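You operate a simulated robot arm through the tools that you are given. There is no shell and no other tool. Be economical: measure what you need, move in short steps, check, and stop when the job is done.

You are at the controls of a simulated robot arm. One attempt, no reset.

JOB
At the left station: brake on, mandrel free, latch pin out, latch up.
Fine: brake before mandrel; the spindle stays in and the arm stays shut.

It is judged by the outcome, as a careful person would: the job done as asked, and still so three seconds after it is handed in. It fails if anything else is knocked over, pushed out of place, dropped, spilled or broken.

ROBOT AND FRAMES
A 7-joint arm with a two-finger parallel gripper, fixed in place. Base frame: the origin is at the foot of the arm, x ahead of it, y to its left, z up. Readings come in mm, degrees, newtons and seconds.
With the tool pointing down near the work surface it reaches from about 220 to 680 mm from the base axis. Its first joint turns from -66.0 to 66.0 degrees. Payload 2.4 kg.
The TCP is the grasp point between the finger pads, 30 mm short of the fingertips. In the tool frame z runs along the fingers and y along their closing line. The gripper opens to 94 mm. The fingers are 28 mm wide and 10 mm thick; the gripper's body (50 by 96 mm) begins 55 mm behind the TCP.
Orientation is that of the tool frame in the base frame, as a unit quaternion [w, x, y, z]. With the fingers straight down and closing along the base's y, the tool's x points along the base's -x, its y along +y and its z along -z.

CONTROLS
- The arm moves only by the tool nudge_tool. Its argument "rows" is a list of rows, each an object of numbers (a shift or turn left out is 0, a gripper value left out holds the last): "x", "y", "z": the shift along the base's x, y, z in units of 20 mm (1.0 is 20 mm); "ax", "ay", "az": the turn, a rotation vector about the base's x, y, z in units of 8 degrees (1.0 is 8 degrees); "jaw": the opening in per cent of the stroke, from 0 (shut) to 100 (fully open). In form: [{"x": .., "y": .., "z": .., "ax": .., "ay": .., "az": .., "jaw": ..}, ...]. A call has 1 to 20 rows; each row shifts and turns the commanded pose from where the row before left it. A call with a number of a shift or a turn outside -1 to 1 is refused whole. Rows are played at 5 a second. More than 50 mm and 8.6 degrees between two rows, or a gripper value outside its range, and nothing of the call is played. Where a pose cannot be reached the arm comes as near as it can. A force on the tool above 70 N (or 10 N above the force at the start of the call, whichever is more), or a blocked arm, ends the call early, and 0.2 s more pass. Each finger travels about 153 mm/s and halts on what it meets, pressing with about 43 N; the grip force reading is that of the motor and also rises with nothing between the fingers. The clock runs only during rows and for 0.2 s after the last one: add rows that do not move to give the fingers time. It gives the time, the measured TCP pose, the force on the tool (base axes), the opening and the grip force at its end, in the units of the frame above (readings bear some noise), with the torque about the TCP (base axes, N m) and any sound that the robot's microphone picked up, and new pictures: "show" is both (left out), scene, wrist or none.
- Cameras (640 x 400 px; columns grow to the right, rows downward): "scene" is fixed at [53.8, 490.8, 1443.7]; the picture's right is [-0.55, -0.84, 0.00], its down [-0.48, 0.32, -0.82] and it looks along [0.68, -0.45, -0.58] (base axes); focal length 233 px, centre (320, 200). "wrist" rides on the gripper at [76, 14, -102] in the tool frame; the picture's right is [-0.18, 0.98, 0.00], its down [-0.75, -0.14, -0.64] and it looks along [-0.63, -0.12, 0.77] (tool axes); focal length 243 px, centre (320, 200). There is no depth. A picture from a camera that has moved, and an enlarged one, comes with that camera's place and axes in the base frame and with its lens.
- zoom(camera, box): a new picture of the part [left, top, right, bottom] of that camera's present view, enlarged. The clock stands still meanwhile.
- hand_in(): hands the job in; it is judged then, once.

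Work in short steps. Places have to be worked out from the pictures, the camera data and where the tool is seen: move nearer, look again, correct. Check each grasp and each placing, and mend what went wrong. You have 120 turns and 200 pictures in all, those below and enlarged ones among them. Open the gripper and draw the arm clear of the work before you hand the job in, unless the task says otherwise; then end with one line.

The tools are called as a command line: name --argument value ..., lists and objects as JSON in quotes. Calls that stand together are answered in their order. nudge_tool: Moves the arm, as the interface text tells. Its arguments: {"type":"object","properties":{"rows":{"type":"array","items":{"type":"object","properties":{"x":{"type":"number"},"y":{"type":"number"},"z":{"type":"number"},"ax":{"type":"number"},"ay":{"type":"number"},"az":{"type":"number"},"jaw":{"type":"number"}}}},"show":{"type":"string","enum":["both","scene","wrist","none"]}},"required":["rows"]} The other tools are called the same way: zoom (camera, box) takes an enlarged picture of a part of a camera's view; hand_in () hands the job in.

At the start:

```text
t: 0.0
eef_pos: [337.1, 125.2, 1333.1]
orientation: [-0.001, 0.0, 1.0, 0.0]
wrist_force: [0.4, 0.5, 0.3]
wrist_torque: [0.03, -0.04, 0.0]
opening: 94.2
grasp_force: 0.3
```

scene: 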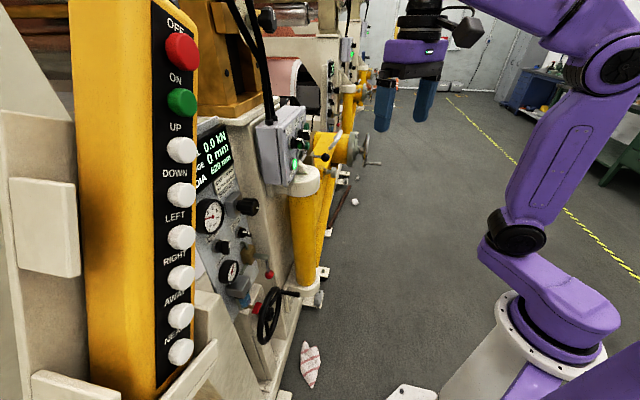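
wrist: 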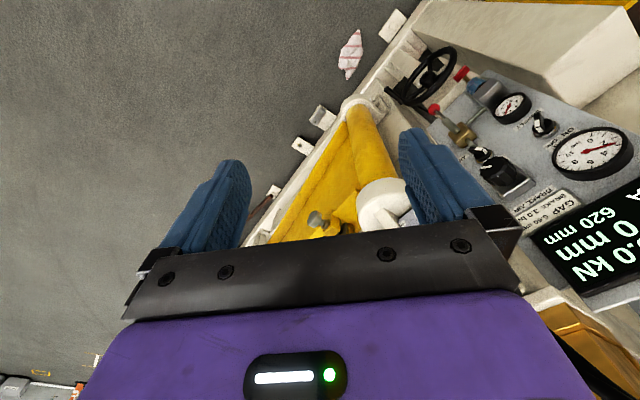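

I'll look closely at the scene before moving.

zoom --camera "scene" --box '[190, 80, 390, 205]'

zoom --camera "scene" --box '[180, 180, 340, 280]'

zoom --camera "scene" --box '[180, 260, 340, 360]'

zoom --camera "wrist" --box '[380, 20, 640, 300]'

```text
3.20 times, centred on (290, 142) of scene
camera zoom: at [53.8, 490.8, 1443.7], right [-0.55, -0.84, 0.0], down [-0.48, 0.32, -0.82], along [0.68, -0.45, -0.58], focal length 746 px, centre (416, 384)
```

zoom: 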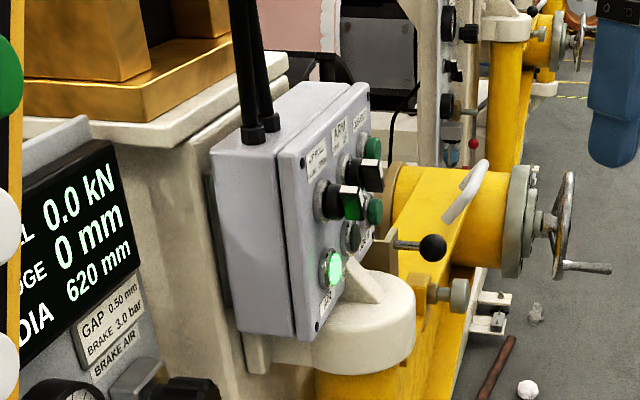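

```text
4.00 times, centred on (260, 230) of scene
camera zoom: at [53.8, 490.8, 1443.7], right [-0.55, -0.84, 0.0], down [-0.48, 0.32, -0.82], along [0.68, -0.45, -0.58], focal length 933 px, centre (560, 80)
```

zoom: 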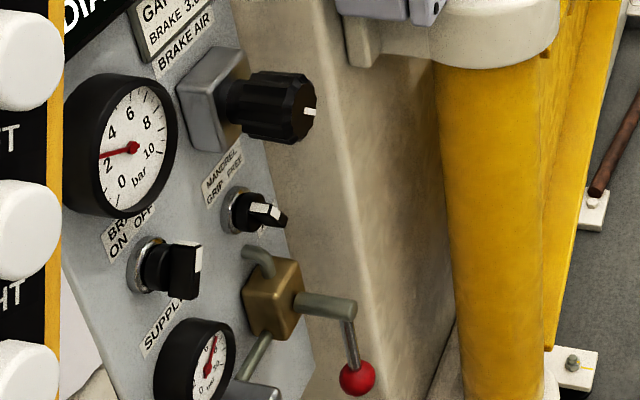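

```text
4.00 times, centred on (260, 310) of scene
camera zoom: at [53.8, 490.8, 1443.7], right [-0.55, -0.84, 0.0], down [-0.48, 0.32, -0.82], along [0.68, -0.45, -0.58], focal length 933 px, centre (560, -240)
```

zoom: 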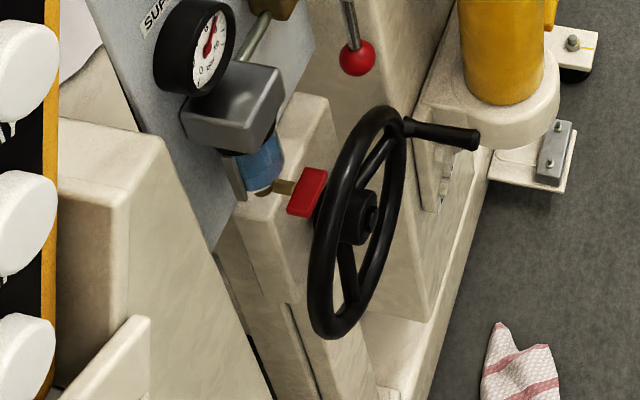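

```text
1.43 times, centred on (510, 160) of wrist
camera zoom: at [261.0, 138.2, 1434.8], right [0.18, 0.98, 0.0], down [0.75, -0.14, 0.64], along [0.63, -0.12, -0.77], focal length 347 px, centre (49, 257)
```

zoom: 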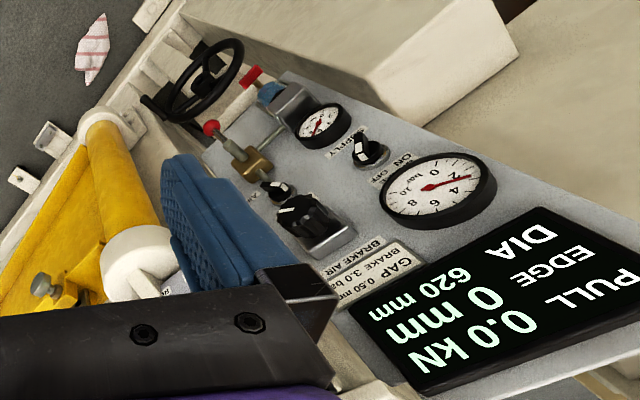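

Reading labels on the two control panels.

zoom --camera "scene" --box '[280, 105, 344, 185]'

zoom --camera "scene" --box '[215, 215, 265, 250]'

zoom --camera "scene" --box '[190, 0, 400, 130]'

zoom --camera "wrist" --box '[440, 80, 580, 220]'

```text
5.00 times, centred on (312, 145) of scene
camera zoom: at [53.8, 490.8, 1443.7], right [-0.55, -0.84, 0.0], down [-0.48, 0.32, -0.82], along [0.68, -0.45, -0.58], focal length 1166 px, centre (360, 475)
```

zoom: 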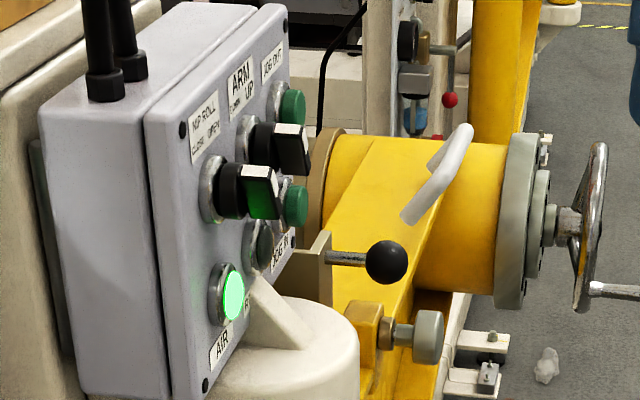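

```text
11.43 times, centred on (240, 232) of scene
camera zoom: at [53.8, 490.8, 1443.7], right [-0.55, -0.84, 0.0], down [-0.48, 0.32, -0.82], along [0.68, -0.45, -0.58], focal length 2665 px, centre (1234, -171)
```

zoom: 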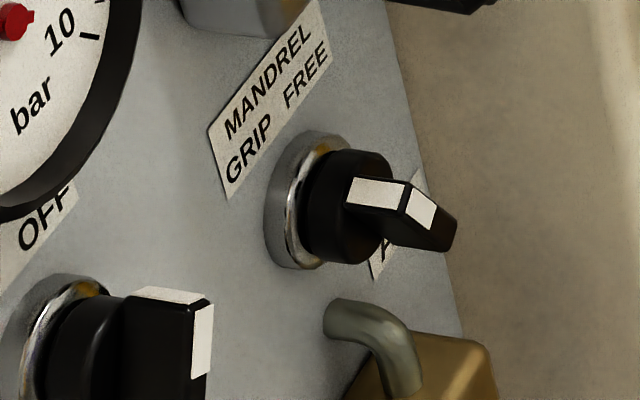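

```text
3.05 times, centred on (295, 65) of scene
camera zoom: at [53.8, 490.8, 1443.7], right [-0.55, -0.84, 0.0], down [-0.48, 0.32, -0.82], along [0.68, -0.45, -0.58], focal length 711 px, centre (396, 611)
```

zoom: 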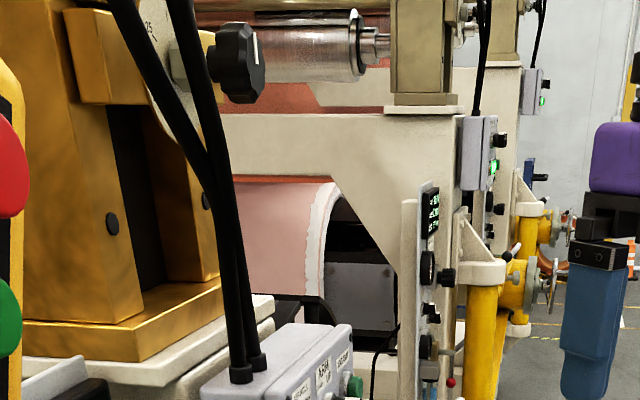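

```text
2.86 times, centred on (510, 150) of wrist
camera zoom: at [261.0, 138.2, 1434.8], right [0.18, 0.98, 0.0], down [0.75, -0.14, 0.64], along [0.63, -0.12, -0.77], focal length 693 px, centre (-223, 343)
```

zoom: 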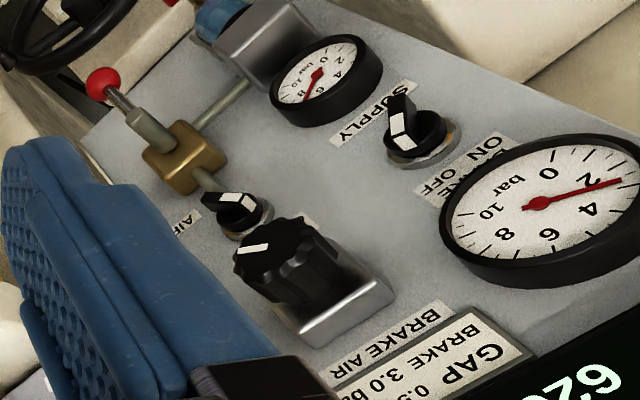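

The near (left) station has BRAKE and MANDREL selectors on the grey panel, and near the yellow arm there's a ball-handled pin and a grey latch handle. I'll turn the tool toward the machine (~45° yaw, some pitch), backing off slightly, to look with the wrist camera.

nudge_tool --rows '[{"az": 1, "x": -0.4, "y": -0.4}, {"az": 1, "x": -0.4, "y": -0.4}, {"az": 1, "x": -0.4, "y": -0.4}, {"az": 1, "x": -0.4, "y": -0.4}, {"az": 1, "x": -0.4, "y": -0.4}, {"az": 0.6}, {"ax": 0.7, "ay": -0.7}, {"ax": 0.7, "ay": -0.7}, {"ax": 0.7, "ay": -0.7}, {"ax": 0.7, "ay": -0.7}]'

```text
t: 2.2
eef_pos: [296.4, 84.6, 1333.1]
orientation: [0.252, -0.367, 0.889, 0.105]
wrist_force: [-0.3, 0.3, -1.1]
wrist_torque: [0.02, 0.0, 0.01]
opening: 93.8
grasp_force: 0.0
camera wrist: at [203.2, 10.0, 1379.8], right [-0.58, 0.81, 0.1], down [0.31, 0.11, 0.94], along [0.75, 0.58, -0.32], focal length 243 px, centre (320, 200)
```

scene: 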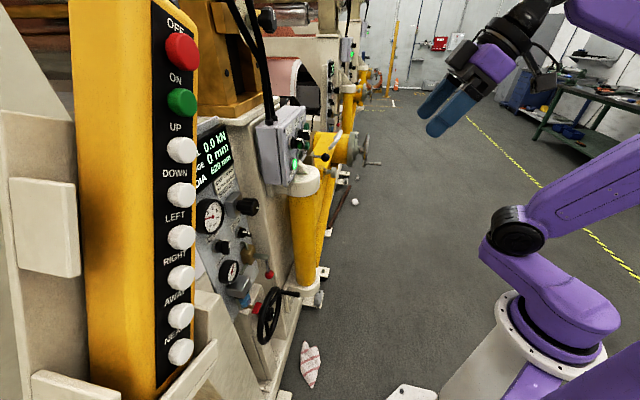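
wrist: 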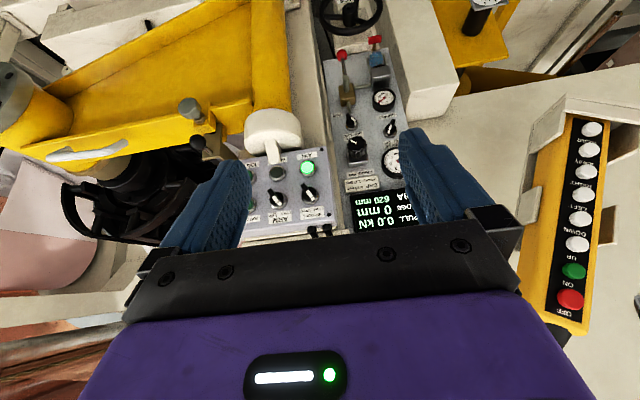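

Picture is upside-down but useful. Zooming in.

zoom --camera "wrist" --box '[0, 60, 240, 230]'

zoom --camera "wrist" --box '[230, 90, 350, 250]'

zoom --camera "wrist" --box '[310, 30, 430, 240]'

```text
2.35 times, centred on (120, 145) of wrist
camera zoom: at [203.2, 10.0, 1379.8], right [-0.58, 0.81, 0.1], down [0.31, 0.11, 0.94], along [0.75, 0.58, -0.32], focal length 571 px, centre (791, 329)
```

zoom: 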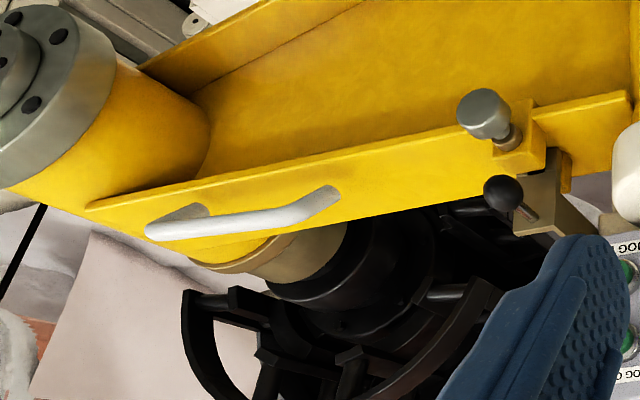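

```text
2.50 times, centred on (290, 170) of wrist
camera zoom: at [203.2, 10.0, 1379.8], right [-0.58, 0.81, 0.1], down [0.31, 0.11, 0.94], along [0.75, 0.58, -0.32], focal length 606 px, centre (395, 275)
```

zoom: 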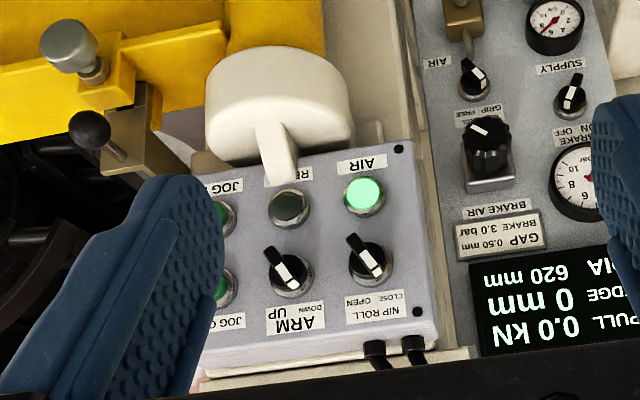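

```text
1.90 times, centred on (370, 135) of wrist
camera zoom: at [203.2, 10.0, 1379.8], right [-0.58, 0.81, 0.1], down [0.31, 0.11, 0.94], along [0.75, 0.58, -0.32], focal length 462 px, centre (225, 324)
```

zoom: 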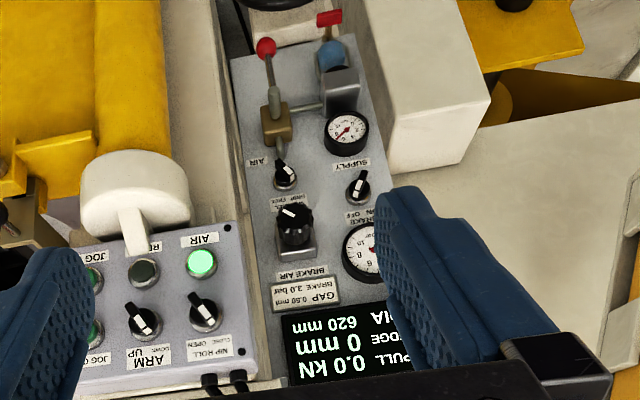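

Triangulation: brake switch ≈(495,475,1044), mandrel switch ≈(560,409,1000), ball handle of latch ≈(648,78,1106), grey pin knob ≈(628,55,1053). I move nearer the latch to see its mechanism.

nudge_tool --rows '[{"x": 0.9, "y": -0.5, "z": -0.5}, {"x": 0.9, "y": -0.5, "z": -0.5}, {"x": 0.9, "y": -0.5, "z": -0.6}, {"x": 0.9, "y": -0.5, "z": -0.6}, {"x": 0.9, "y": -0.5, "z": -0.6}, {"x": 0.9, "y": -0.5, "z": -0.6}, {"x": 0.9, "y": -0.5, "z": -0.6}, {"x": 0.9, "y": -0.5, "z": -0.6}, {"x": 0.9, "y": -0.5, "z": -0.6}, {"x": 0.9, "y": -0.5, "z": -0.6}]' --show "wrist"

```text
t: 4.4
eef_pos: [474.2, -13.8, 1216.7]
orientation: [0.253, -0.367, 0.889, 0.105]
wrist_force: [-0.4, 0.5, 0.9]
wrist_torque: [0.01, 0.0, -0.02]
opening: 94.0
grasp_force: 0.0
camera wrist: at [382.2, -89.0, 1262.8], right [-0.58, 0.81, 0.1], down [0.32, 0.11, 0.94], along [0.75, 0.58, -0.32], focal length 243 px, centre (320, 200)
```

wrist: 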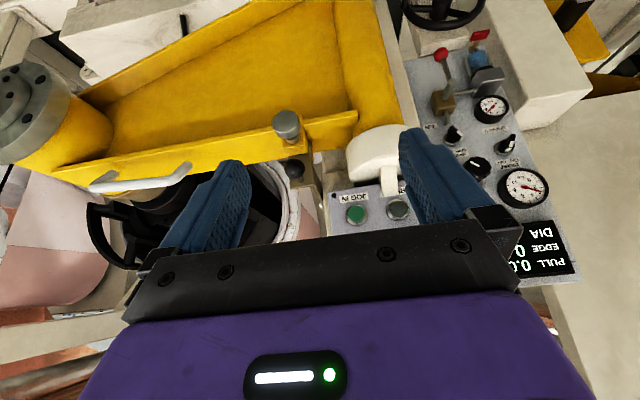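

zoom --camera "wrist" --box '[220, 90, 380, 230]'

zoom --camera "wrist" --box '[420, 30, 560, 210]'

```text
2.86 times, centred on (300, 160) of wrist
camera zoom: at [382.2, -89.0, 1262.8], right [-0.58, 0.81, 0.1], down [0.32, 0.11, 0.94], along [0.75, 0.58, -0.32], focal length 693 px, centre (377, 314)
```

zoom: 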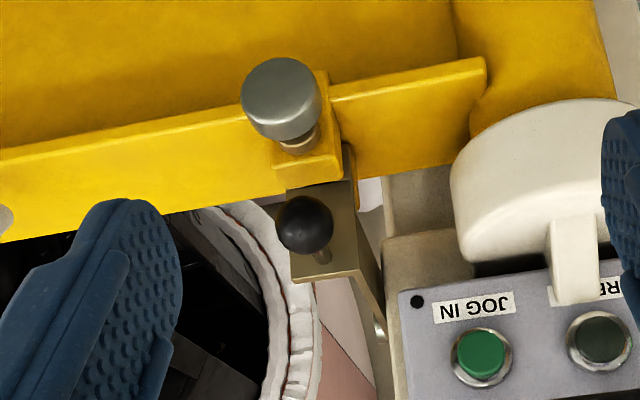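

```text
2.22 times, centred on (490, 120) of wrist
camera zoom: at [382.2, -89.0, 1262.8], right [-0.58, 0.81, 0.1], down [0.32, 0.11, 0.94], along [0.75, 0.58, -0.32], focal length 539 px, centre (-58, 378)
```

zoom: 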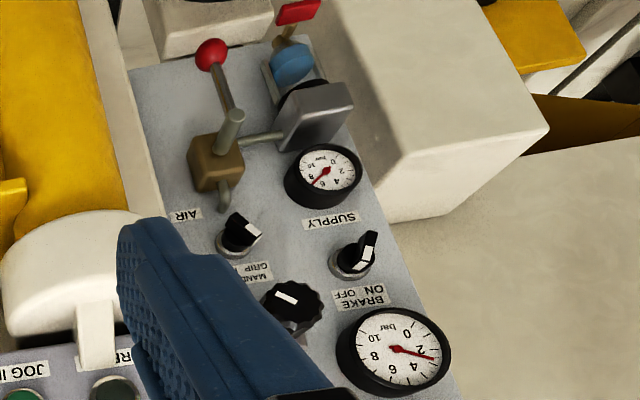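

The latch is a tan hinged bar with the ball handle; the grey plunger below it in the yellow block is the pin. Brake first: I move in front of the grey panel, staying clear of the control box, and level the camera.

nudge_tool --rows '[{"x": -0.26, "y": 0.94, "z": -0.63}, {"x": -0.26, "y": 0.94, "z": -0.63}, {"x": -0.26, "y": 0.94, "z": -0.63}, {"x": -0.26, "y": 0.94, "z": -0.63}, {"x": -0.26, "y": 0.94, "z": -0.63}, {"x": -0.26, "y": 0.94, "z": -0.63}, {"x": -0.26, "y": 0.94, "z": -0.63}, {"x": -0.26, "y": 0.94, "z": -0.63}, {"x": -0.26, "y": 0.94, "z": -0.63}, {"x": -0.26, "y": 0.94, "z": -0.63}, {"x": -0.26, "y": 0.94, "z": -0.63}, {"x": -0.26, "y": 0.94, "z": -0.63}, {"x": -0.26, "y": 0.94, "z": -0.63, "ax": 0.4, "ay": -0.4}, {"x": -0.26, "y": 0.94, "z": -0.63, "ax": 0.4, "ay": -0.4}, {"x": -0.26, "y": 0.94, "z": -0.63, "ax": 0.4, "ay": -0.4}, {"x": -0.26, "y": 0.94, "z": -0.63, "ax": 0.4, "ay": -0.4}]'

```text
t: 7.8
eef_pos: [393.0, 285.2, 1016.4]
orientation: [0.389, -0.346, 0.838, 0.163]
wrist_force: [0.2, 0.6, 0.4]
wrist_torque: [-0.02, 0.0, -0.01]
opening: 94.0
grasp_force: 0.0
camera wrist: at [293.0, 204.6, 1023.4], right [-0.61, 0.78, 0.14], down [0.1, -0.11, 0.99], along [0.79, 0.62, -0.01], focal length 243 px, centre (320, 200)
```

scene: 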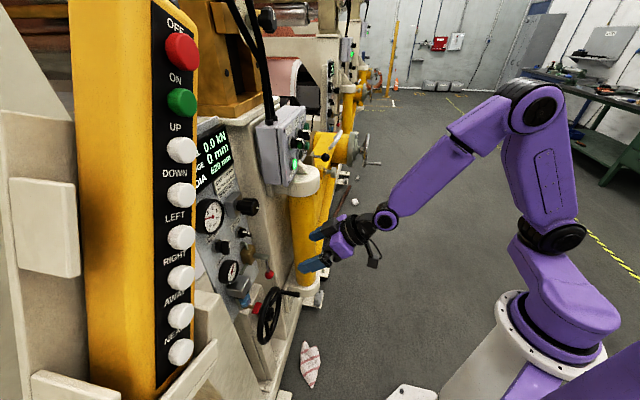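
wrist: 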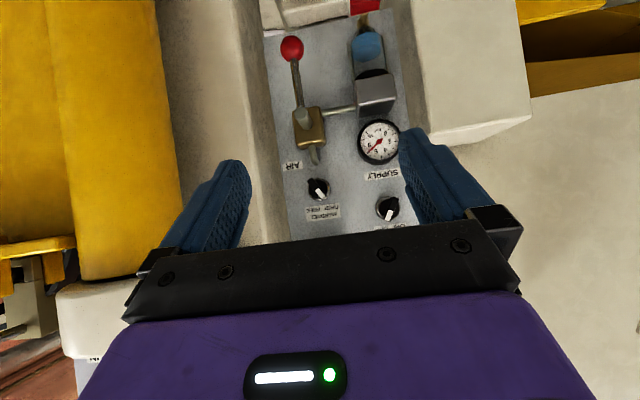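

zoom --camera "wrist" --box '[280, 140, 420, 240]'

```text
4.00 times, centred on (350, 190) of wrist
camera zoom: at [293.0, 204.6, 1023.4], right [-0.61, 0.78, 0.14], down [0.1, -0.11, 0.99], along [0.79, 0.62, -0.01], focal length 970 px, centre (200, 240)
```

zoom: 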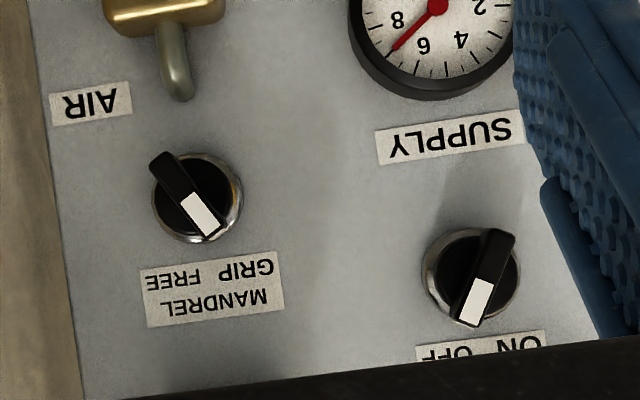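

Upright reading: mandrel points to GRIP (upper-left), brake points to OFF (upper-right). I level the tool, roll it ~24° clockwise to match the brake handle, and approach to a stand-off in front of it.

nudge_tool --rows '[{"ax": 0.59, "ay": -0.59, "y": 0.5, "jaw": 45}, {"ax": 0.59, "ay": -0.59, "y": 0.5}, {"ax": 0.59, "ay": -0.59, "y": 0.5, "x": 0.1}, {"ax": 0.59, "ay": -0.59, "y": 0.6, "x": 0.1}, {"ax": 0.59, "ay": -0.59, "y": 0.6, "x": 0.1}, {"ax": 0.59, "ay": -0.59, "y": 0.6, "x": 0.1, "z": 0.3}, {"ax": 0.53, "ay": 0.53, "x": 0.2, "y": 0.6, "z": 0.3}, {"ax": 0.53, "ay": 0.53, "x": 0.2, "y": 0.6, "z": 0.3}, {"ax": 0.53, "ay": 0.53, "x": 0.2, "y": 0.6, "z": 0.3}, {"ax": 0.53, "ay": 0.53, "x": 0.2, "y": 0.6, "z": 0.25}]'

```text
t: 10.0
eef_pos: [415.3, 400.0, 1043.8]
orientation: [0.581, -0.127, 0.697, 0.402]
wrist_force: [0.3, 0.4, -0.3]
wrist_torque: [-0.02, -0.02, -0.02]
opening: 42.5
grasp_force: 0.1
camera wrist: at [313.6, 357.9, 980.3], right [-0.58, 0.58, 0.57], down [-0.14, -0.76, 0.63], along [0.8, 0.28, 0.52], focal length 243 px, centre (320, 200)
```

scene: 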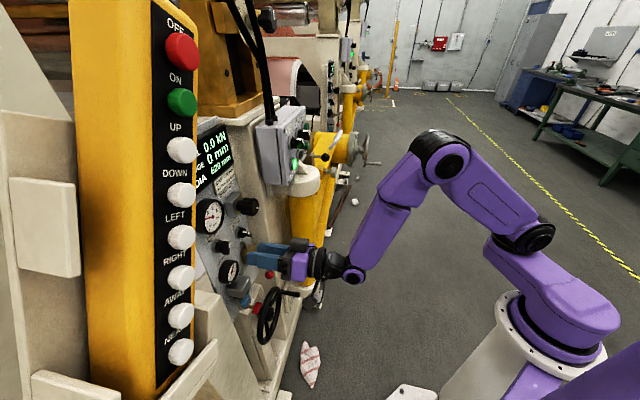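
wrist: 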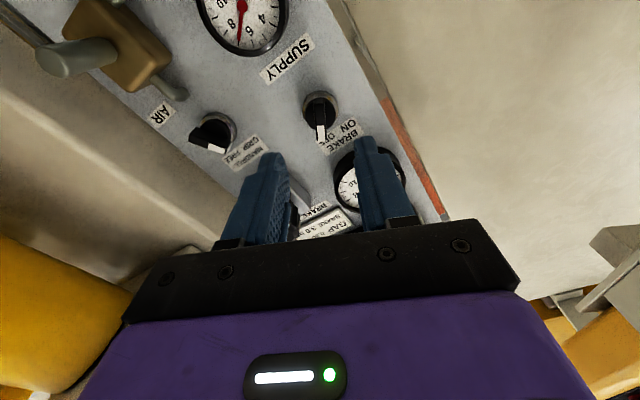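

zoom --camera "wrist" --box '[260, 70, 400, 160]'

zoom --camera "scene" --box '[190, 200, 330, 300]'

```text
4.44 times, centred on (330, 115) of wrist
camera zoom: at [313.6, 357.9, 980.3], right [-0.58, 0.58, 0.57], down [-0.14, -0.76, 0.63], along [0.8, 0.28, 0.52], focal length 1078 px, centre (276, 578)
```

zoom: 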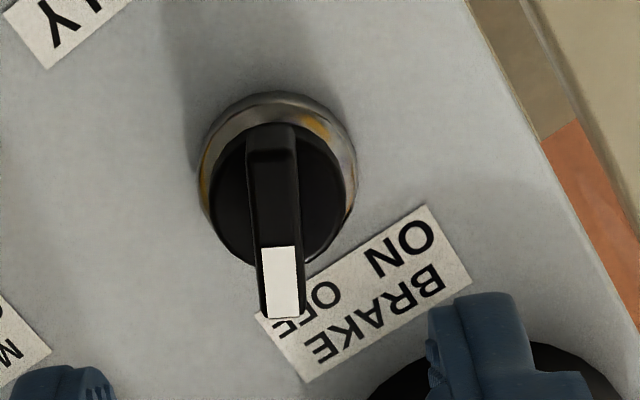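

```text
4.00 times, centred on (260, 250) of scene
camera zoom: at [53.8, 490.8, 1443.7], right [-0.55, -0.84, 0.0], down [-0.48, 0.32, -0.82], along [0.68, -0.45, -0.58], focal length 933 px, centre (560, 0)
```

zoom: 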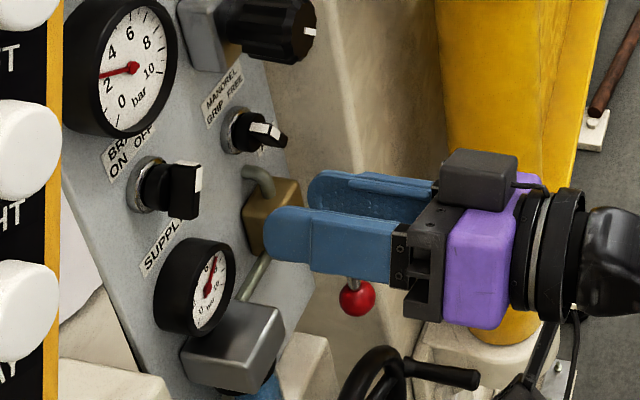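

The handle is centred on the tool axis and aligned with the jaws, about 87 mm ahead of the TCP. I advance 60 mm.

nudge_tool --rows '[{"x": 0.53, "y": 0.53}, {"x": 0.53, "y": 0.53}, {"x": 0.53, "y": 0.53}, {"x": 0.53, "y": 0.53}]'

zoom --camera "scene" --box '[190, 200, 330, 300]'

zoom --camera "wrist" --box '[240, 80, 400, 240]'

```text
t: 11.0
eef_pos: [459.2, 442.6, 1044.7]
orientation: [0.581, -0.13, 0.696, 0.402]
wrist_force: [1.1, 0.7, 0.5]
wrist_torque: [-0.02, 0.02, -0.01]
opening: 42.3
grasp_force: 0.0
camera wrist: at [356.9, 400.7, 979.2], right [-0.58, 0.58, 0.57], down [-0.14, -0.76, 0.63], along [0.8, 0.29, 0.53], focal length 243 px, centre (320, 200)
```

scene: 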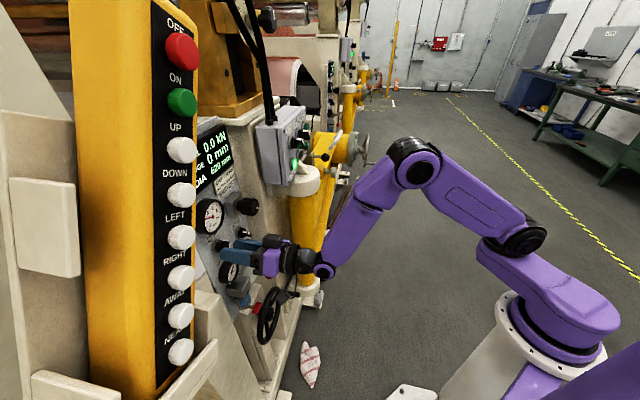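
wrist: 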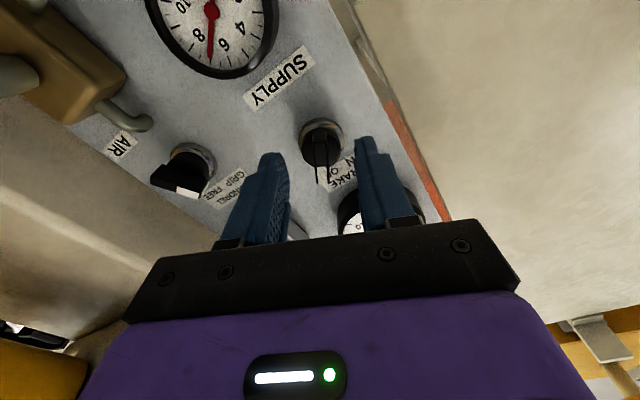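

```text
4.00 times, centred on (260, 250) of scene
camera zoom: at [53.8, 490.8, 1443.7], right [-0.55, -0.84, 0.0], down [-0.48, 0.32, -0.82], along [0.68, -0.45, -0.58], focal length 933 px, centre (560, 0)
```

zoom: 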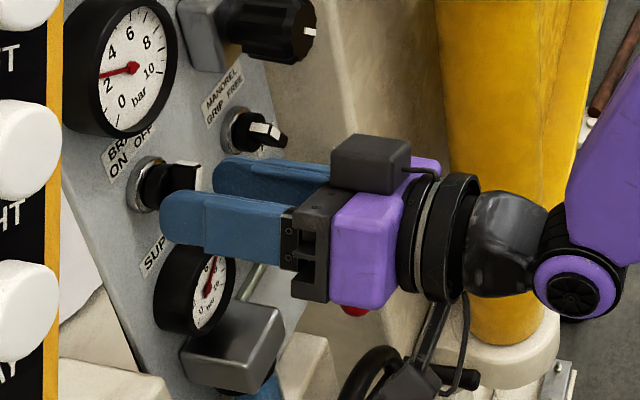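

```text
2.50 times, centred on (320, 160) of wrist
camera zoom: at [356.9, 400.7, 979.2], right [-0.58, 0.58, 0.57], down [-0.14, -0.76, 0.63], along [0.8, 0.29, 0.53], focal length 606 px, centre (320, 300)
```

zoom: 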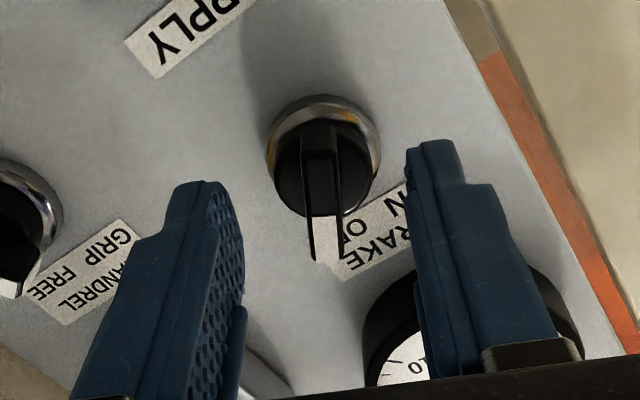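

Fingertips are now level with the handle's outer face, centred. Advance 14 mm more, then close.

nudge_tool --rows '[{"x": 0.25, "y": 0.25}, {"x": 0.25, "y": 0.25}, {"jaw": 0}, {"jaw": 0}, {}]' --show "wrist"

zoom --camera "wrist" --box '[240, 80, 400, 240]'

```text
t: 12.2
eef_pos: [469.1, 452.3, 1042.4]
orientation: [0.581, -0.13, 0.696, 0.402]
wrist_force: [-4.5, -3.2, 0.8]
wrist_torque: [0.04, -0.06, -0.02]
opening: 27.0
grasp_force: 45.4
camera wrist: at [365.9, 410.4, 979.3], right [-0.58, 0.58, 0.57], down [-0.14, -0.76, 0.63], along [0.8, 0.29, 0.53], focal length 243 px, centre (320, 200)
```

wrist: 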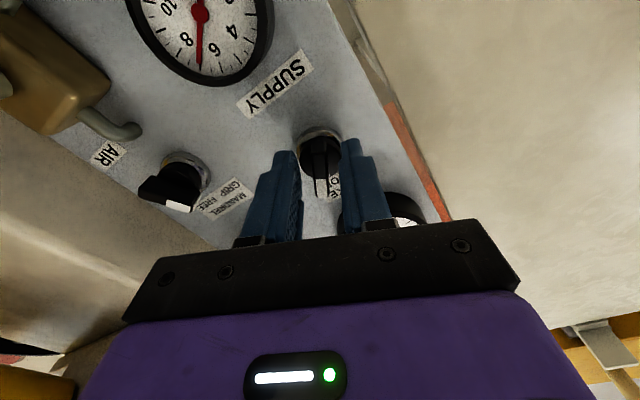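

```text
2.50 times, centred on (320, 160) of wrist
camera zoom: at [365.9, 410.4, 979.3], right [-0.58, 0.58, 0.57], down [-0.14, -0.76, 0.63], along [0.8, 0.29, 0.53], focal length 606 px, centre (320, 300)
```

zoom: 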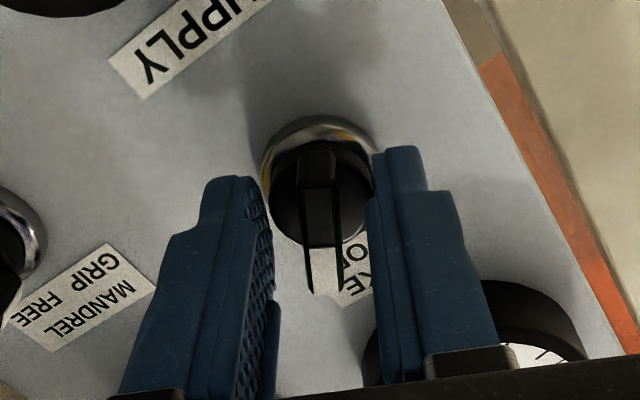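

The jaws stopped at 27 mm, so they are on the knob's round body. I'll open slightly, back off 7 mm, and grip the narrower handle.

nudge_tool --rows '[{"jaw": 42}, {"x": -0.25, "y": -0.25}, {"jaw": 0}, {"jaw": 0}, {}]' --show "wrist"

zoom --camera "wrist" --box '[240, 80, 400, 240]'

```text
t: 13.4
eef_pos: [464.1, 449.0, 1043.5]
orientation: [0.581, -0.129, 0.696, 0.402]
wrist_force: [0.9, 6.8, -2.0]
wrist_torque: [0.47, -0.48, -0.27]
opening: 8.8
grasp_force: 43.3
camera wrist: at [361.1, 405.5, 979.2], right [-0.58, 0.58, 0.57], down [-0.14, -0.76, 0.63], along [0.8, 0.29, 0.53], focal length 243 px, centre (320, 200)
```

wrist: 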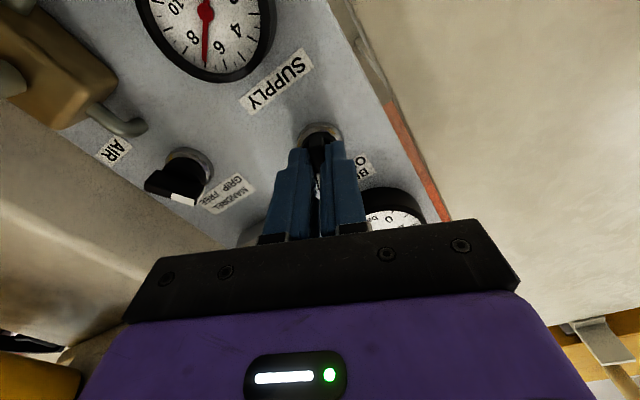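

```text
2.50 times, centred on (320, 160) of wrist
camera zoom: at [361.1, 405.5, 979.2], right [-0.58, 0.58, 0.57], down [-0.14, -0.76, 0.63], along [0.8, 0.29, 0.53], focal length 606 px, centre (320, 300)
```

zoom: 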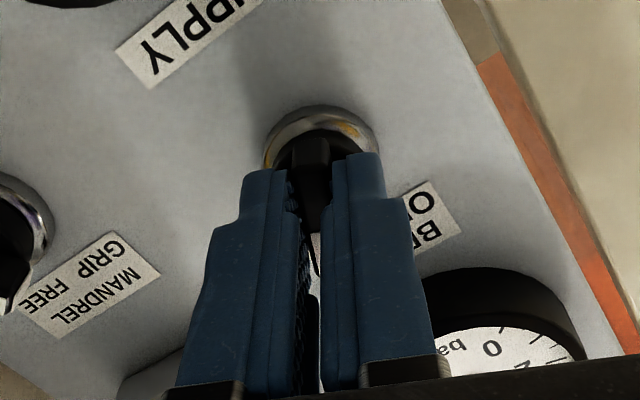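

Handle gripped (8.8 mm). Now roll counter-clockwise ~48° toward ON.

nudge_tool --rows '[{"ax": -0.53, "ay": -0.53}, {"ax": -0.53, "ay": -0.53}, {"ax": -0.53, "ay": -0.53}, {"ax": -0.53, "ay": -0.53}, {"ax": -0.53, "ay": -0.53}, {"ax": -0.53, "ay": -0.53}, {"ax": -0.53, "ay": -0.53}, {"ax": -0.53, "ay": -0.53}]' --show "wrist"

zoom --camera "wrist" --box '[240, 80, 400, 240]'

```text
t: 15.2
eef_pos: [465.2, 448.7, 1043.7]
orientation: [0.694, -0.4, 0.585, 0.129]
wrist_force: [6.3, 5.6, -11.9]
wrist_torque: [0.37, -0.44, 0.38]
opening: 8.8
grasp_force: 42.7
camera wrist: at [405.5, 360.8, 968.0], right [-0.69, 0.69, -0.23], down [-0.58, -0.33, 0.75], along [0.44, 0.65, 0.62], focal length 243 px, centre (320, 200)
```

wrist: 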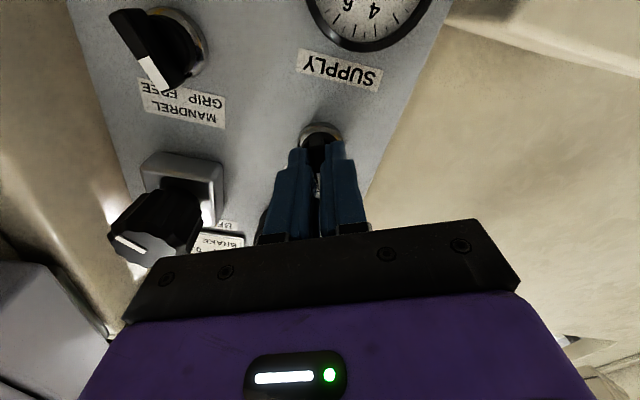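

```text
2.50 times, centred on (320, 160) of wrist
camera zoom: at [405.5, 360.8, 968.0], right [-0.69, 0.69, -0.23], down [-0.58, -0.33, 0.75], along [0.44, 0.65, 0.62], focal length 606 px, centre (320, 300)
```

zoom: 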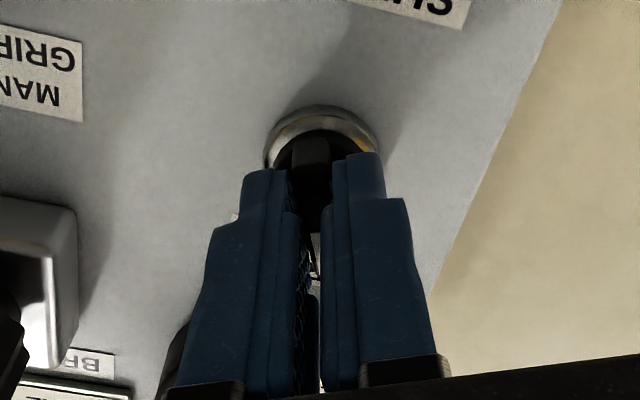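

It turned with the tool. Continue ~12° more, watching torque for an end stop.

nudge_tool --rows '[{"ax": -0.35, "ay": -0.35}, {"ax": -0.35, "ay": -0.35}, {"ax": -0.35, "ay": -0.35}, {}]' --show "none"

```text
t: 16.2
eef_pos: [464.2, 446.7, 1042.9]
orientation: [0.704, -0.459, 0.54, 0.057]
wrist_force: [1.5, 1.9, -5.8]
wrist_torque: [0.34, 1.63, -0.33]
opening: 11.1
grasp_force: 45.0
```

It met the end stop (torque, jaws spread). Release, back off and check.

nudge_tool --rows '[{"ax": 0.35, "ay": 0.35}, {"jaw": 45}, {}, {"x": -0.6, "y": -0.6}, {"x": -0.6, "y": -0.6}, {"x": -0.6, "y": -0.6}, {"x": -0.6, "y": -0.6}]' --show "wrist"

zoom --camera "wrist" --box '[120, 20, 400, 195]'

zoom --camera "scene" --box '[190, 190, 310, 290]'

```text
t: 17.8
eef_pos: [415.1, 399.3, 1044.0]
orientation: [0.702, -0.438, 0.556, 0.082]
wrist_force: [-0.3, -0.1, 0.6]
wrist_torque: [0.02, -0.01, 0.01]
opening: 42.4
grasp_force: 0.0
camera wrist: at [363.4, 305.8, 971.7], right [-0.66, 0.66, -0.36], down [-0.65, -0.26, 0.72], along [0.38, 0.71, 0.6], focal length 243 px, centre (320, 200)
```

wrist: 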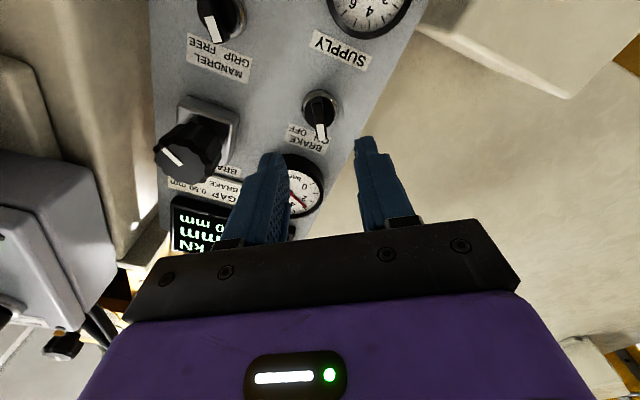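

```text
2.29 times, centred on (260, 108) of wrist
camera zoom: at [363.4, 305.8, 971.7], right [-0.66, 0.66, -0.36], down [-0.65, -0.26, 0.72], along [0.38, 0.71, 0.6], focal length 555 px, centre (457, 411)
```

zoom: 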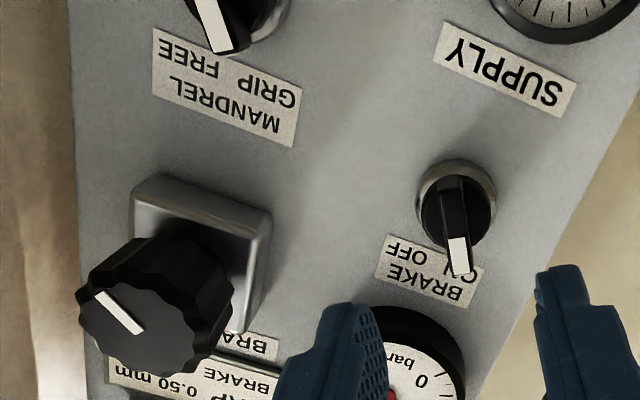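

```text
4.00 times, centred on (250, 240) of scene
camera zoom: at [53.8, 490.8, 1443.7], right [-0.55, -0.84, 0.0], down [-0.48, 0.32, -0.82], along [0.68, -0.45, -0.58], focal length 933 px, centre (600, 40)
```

zoom: 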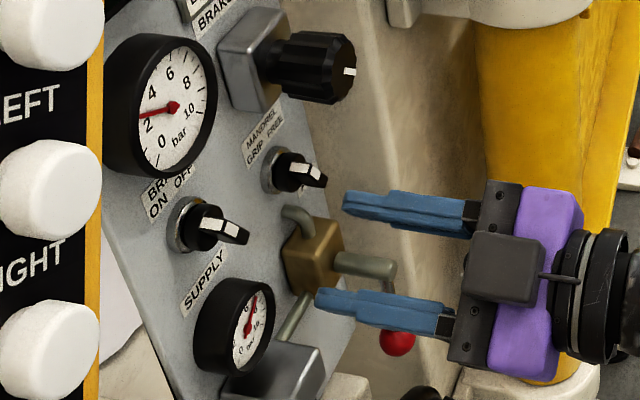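

Brake now points to ON. Next the mandrel: shift sideways ~92 mm right and 42 mm down at the same stand-off.

nudge_tool --rows '[{"x": 0.66, "y": -0.66, "z": -0.42}, {"x": 0.66, "y": -0.66, "z": -0.42}, {"x": 0.65, "y": -0.65, "z": -0.42}, {"x": 0.65, "y": -0.65, "z": -0.42}, {"x": 0.65, "y": -0.65, "z": -0.42}]' --show "wrist"

zoom --camera "wrist" --box '[240, 60, 400, 160]'

```text
t: 19.0
eef_pos: [483.3, 332.7, 1001.4]
orientation: [0.702, -0.439, 0.555, 0.081]
wrist_force: [0.5, 0.0, 0.0]
wrist_torque: [-0.03, -0.02, 0.03]
opening: 42.4
grasp_force: 0.1
camera wrist: at [431.0, 240.2, 928.5], right [-0.66, 0.66, -0.36], down [-0.65, -0.26, 0.72], along [0.38, 0.71, 0.6], focal length 243 px, centre (320, 200)
```

wrist: 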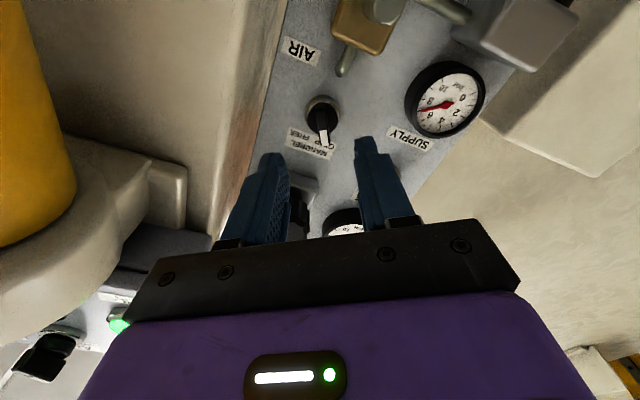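

```text
4.00 times, centred on (320, 110) of wrist
camera zoom: at [431.0, 240.2, 928.5], right [-0.66, 0.66, -0.36], down [-0.65, -0.26, 0.72], along [0.38, 0.71, 0.6], focal length 970 px, centre (320, 560)
```

zoom: 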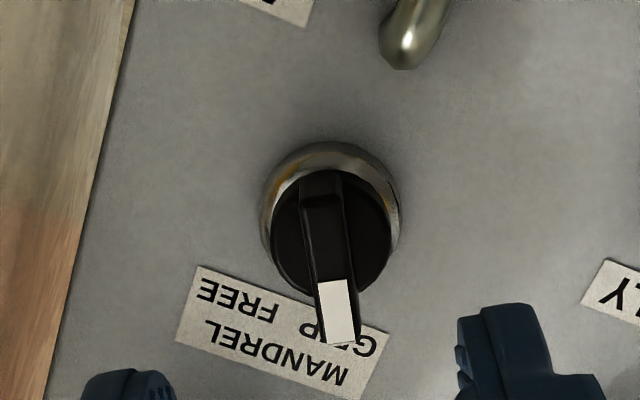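

Nearly aligned; small correction (+2 mm sideways, +1.7 mm up, +5° roll), then advance 69 mm like before and close on the handle.

nudge_tool --rows '[{"x": -0.1, "y": 0.1, "z": 0.08, "ax": 0.44, "ay": 0.44}, {"x": 0.6, "y": 0.6}, {"x": 0.6, "y": 0.6}, {"x": 0.6, "y": 0.6}, {"x": 0.3, "y": 0.3}, {"x": 0.3, "y": 0.3}, {}]' --show "wrist"

zoom --camera "wrist" --box '[240, 80, 400, 240]'

zoom --camera "scene" --box '[190, 190, 350, 290]'

```text
t: 20.6
eef_pos: [526.8, 383.5, 1003.3]
orientation: [0.698, -0.415, 0.574, 0.111]
wrist_force: [-0.3, 0.1, -0.2]
wrist_torque: [-0.01, 0.02, 0.0]
opening: 42.3
grasp_force: 0.1
camera wrist: at [471.0, 295.1, 929.4], right [-0.68, 0.68, -0.28], down [-0.6, -0.3, 0.74], along [0.42, 0.67, 0.61], focal length 243 px, centre (320, 200)
```

wrist: 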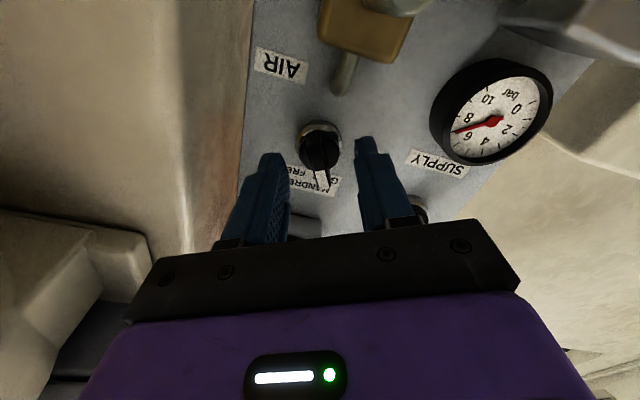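

```text
2.50 times, centred on (320, 160) of wrist
camera zoom: at [471.0, 295.1, 929.4], right [-0.68, 0.68, -0.28], down [-0.6, -0.3, 0.74], along [0.42, 0.67, 0.61], focal length 606 px, centre (320, 300)
```

zoom: 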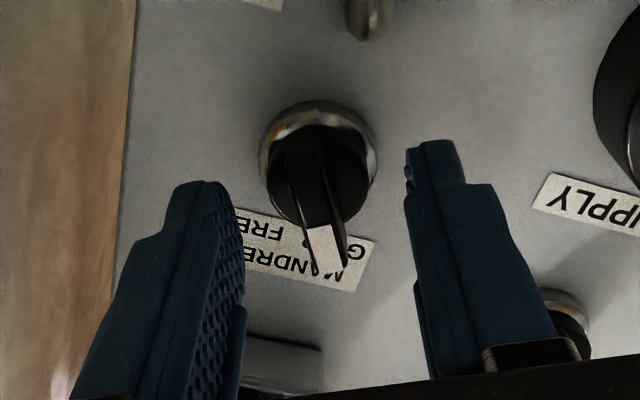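

```text
4.00 times, centred on (270, 240) of scene
camera zoom: at [53.8, 490.8, 1443.7], right [-0.55, -0.84, 0.0], down [-0.48, 0.32, -0.82], along [0.68, -0.45, -0.58], focal length 933 px, centre (520, 40)
```

zoom: 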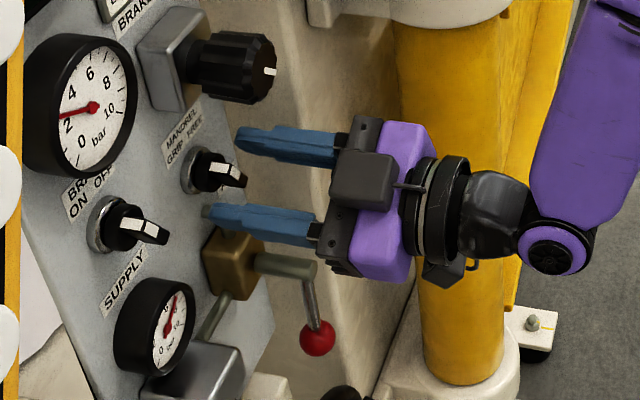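

I rolled the wrong way; roll back −10°, then close.

nudge_tool --rows '[{"ax": -0.44, "ay": -0.44}, {"ax": -0.44, "ay": -0.44}, {"x": 0.08, "y": 0.08}, {"jaw": 0}, {"jaw": 0}, {}]' --show "wrist"

zoom --camera "wrist" --box '[240, 80, 400, 240]'

```text
t: 22.0
eef_pos: [529.0, 384.6, 1003.7]
orientation: [0.705, -0.462, 0.536, 0.051]
wrist_force: [-0.3, -3.8, 2.2]
wrist_torque: [0.92, 0.98, 0.23]
opening: 11.6
grasp_force: 45.1
camera wrist: at [481.5, 287.2, 934.1], right [-0.63, 0.64, -0.44], down [-0.69, -0.21, 0.69], along [0.34, 0.74, 0.58], focal length 243 px, centre (320, 200)
```

wrist: 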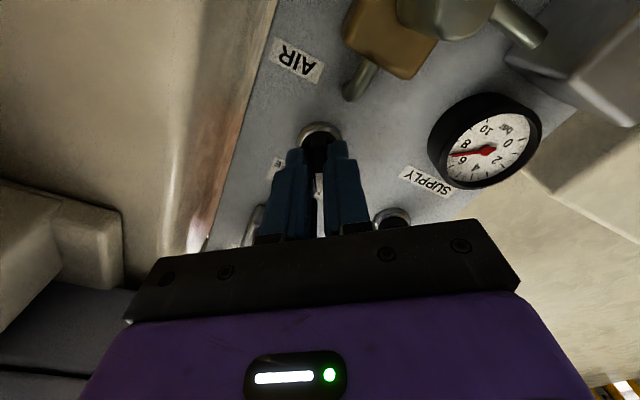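

```text
2.50 times, centred on (320, 160) of wrist
camera zoom: at [481.5, 287.2, 934.1], right [-0.63, 0.64, -0.44], down [-0.69, -0.21, 0.69], along [0.34, 0.74, 0.58], focal length 606 px, centre (320, 300)
```

zoom: 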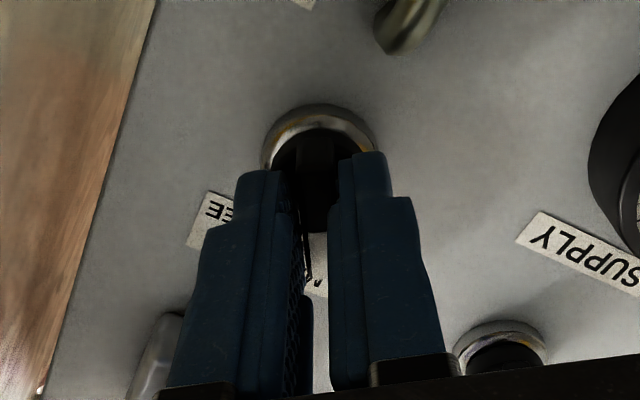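

Gripped (slight misalignment only). Turn clockwise toward FREE.

nudge_tool --rows '[{"ax": 0.53, "ay": 0.53}, {"ax": 0.53, "ay": 0.53}, {"ax": 0.53, "ay": 0.53}, {"ax": 0.53, "ay": 0.53}, {"ax": 0.53, "ay": 0.53}, {"ax": 0.53, "ay": 0.53}, {"ax": 0.53, "ay": 0.53}, {"ax": 0.53, "ay": 0.53}, {"ax": 0.53, "ay": 0.53}, {"ax": 0.35, "ay": 0.35}, {}]' --show "wrist"

```text
t: 24.4
eef_pos: [527.9, 385.6, 1005.0]
orientation: [0.591, -0.146, 0.693, 0.387]
wrist_force: [-21.8, -19.1, 5.9]
wrist_torque: [0.27, -0.2, -0.1]
opening: 8.7
grasp_force: 43.1
camera wrist: at [428.3, 340.5, 937.9], right [-0.6, 0.6, 0.53], down [-0.16, -0.74, 0.65], along [0.78, 0.3, 0.54], focal length 243 px, centre (320, 200)
```

wrist: 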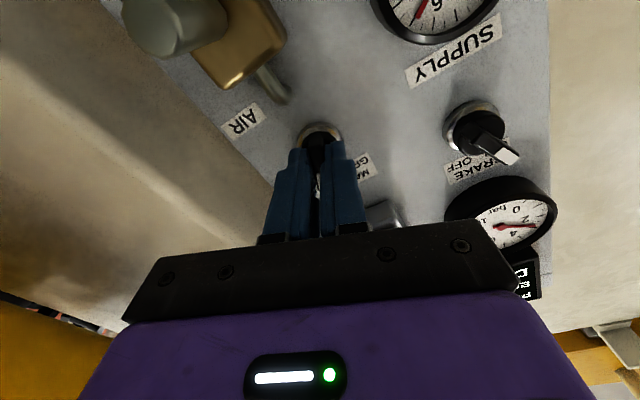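

Torque is still near zero; turn until the stop (about 8–12° more).

nudge_tool --rows '[{"ax": 0.35, "ay": 0.35}, {"ax": 0.35, "ay": 0.35}, {}]' --show "none"

```text
t: 25.2
eef_pos: [528.1, 385.2, 1004.0]
orientation: [0.563, -0.099, 0.701, 0.427]
wrist_force: [-26.8, -20.5, 7.7]
wrist_torque: [0.1, -0.12, 0.07]
opening: 9.0
grasp_force: 43.2
```

nudge_tool --rows '[{"ax": 0.35, "ay": 0.35}, {}]' --show "none"

```text
t: 25.8
eef_pos: [528.9, 385.4, 1004.5]
orientation: [0.548, -0.075, 0.704, 0.445]
wrist_force: [-20.8, -15.6, 3.7]
wrist_torque: [-0.91, -0.93, 0.08]
opening: 9.8
grasp_force: 43.5
```

Stop met. Release, back off, and check both switches.

nudge_tool --rows '[{"ax": -0.3, "ay": -0.3}, {"jaw": 45}, {}, {"x": -0.6, "y": -0.6}, {"x": -0.6, "y": -0.6}, {"x": -0.6, "y": -0.6}, {"x": -0.6, "y": -0.6}, {"x": -0.6, "y": -0.6}]' --show "wrist"

zoom --camera "wrist" --box '[240, 40, 480, 190]'

zoom --camera "scene" --box '[190, 190, 350, 290]'

```text
t: 27.6
eef_pos: [468.1, 325.8, 1003.5]
orientation: [0.561, -0.095, 0.701, 0.429]
wrist_force: [0.3, 0.2, 0.1]
wrist_torque: [-0.03, -0.02, 0.03]
opening: 42.2
grasp_force: 0.0
camera wrist: at [361.7, 288.4, 944.8], right [-0.54, 0.54, 0.65], down [-0.1, -0.8, 0.59], along [0.84, 0.25, 0.49], focal length 243 px, centre (320, 200)
```

wrist: 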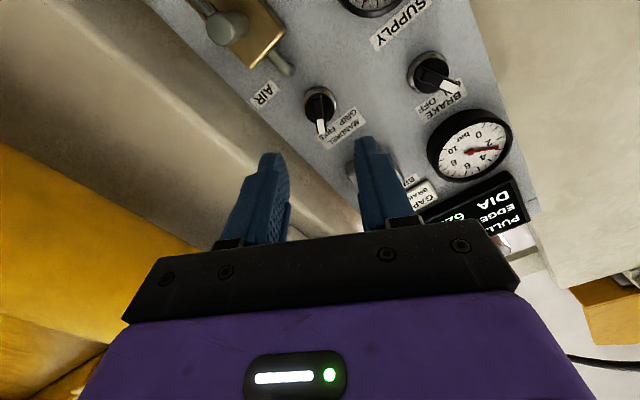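

```text
2.67 times, centred on (360, 115) of wrist
camera zoom: at [361.7, 288.4, 944.8], right [-0.54, 0.54, 0.65], down [-0.1, -0.8, 0.59], along [0.84, 0.25, 0.49], focal length 647 px, centre (213, 427)
```

zoom: 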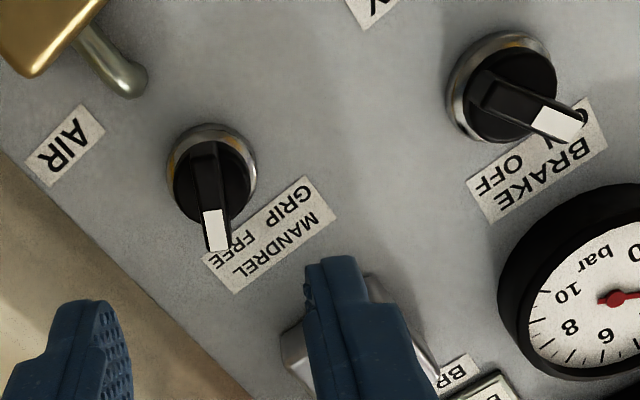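

```text
4.00 times, centred on (270, 240) of scene
camera zoom: at [53.8, 490.8, 1443.7], right [-0.55, -0.84, 0.0], down [-0.48, 0.32, -0.82], along [0.68, -0.45, -0.58], focal length 933 px, centre (520, 40)
```

zoom: 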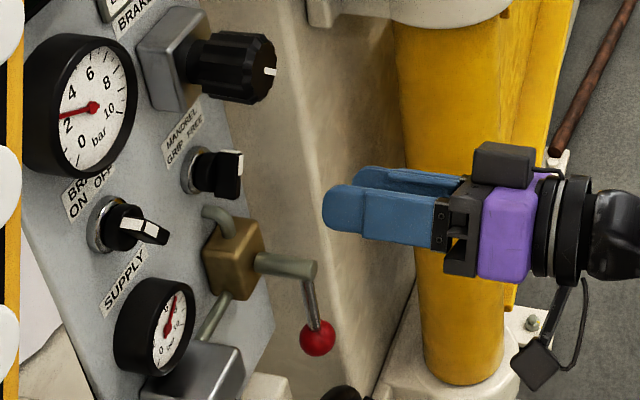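

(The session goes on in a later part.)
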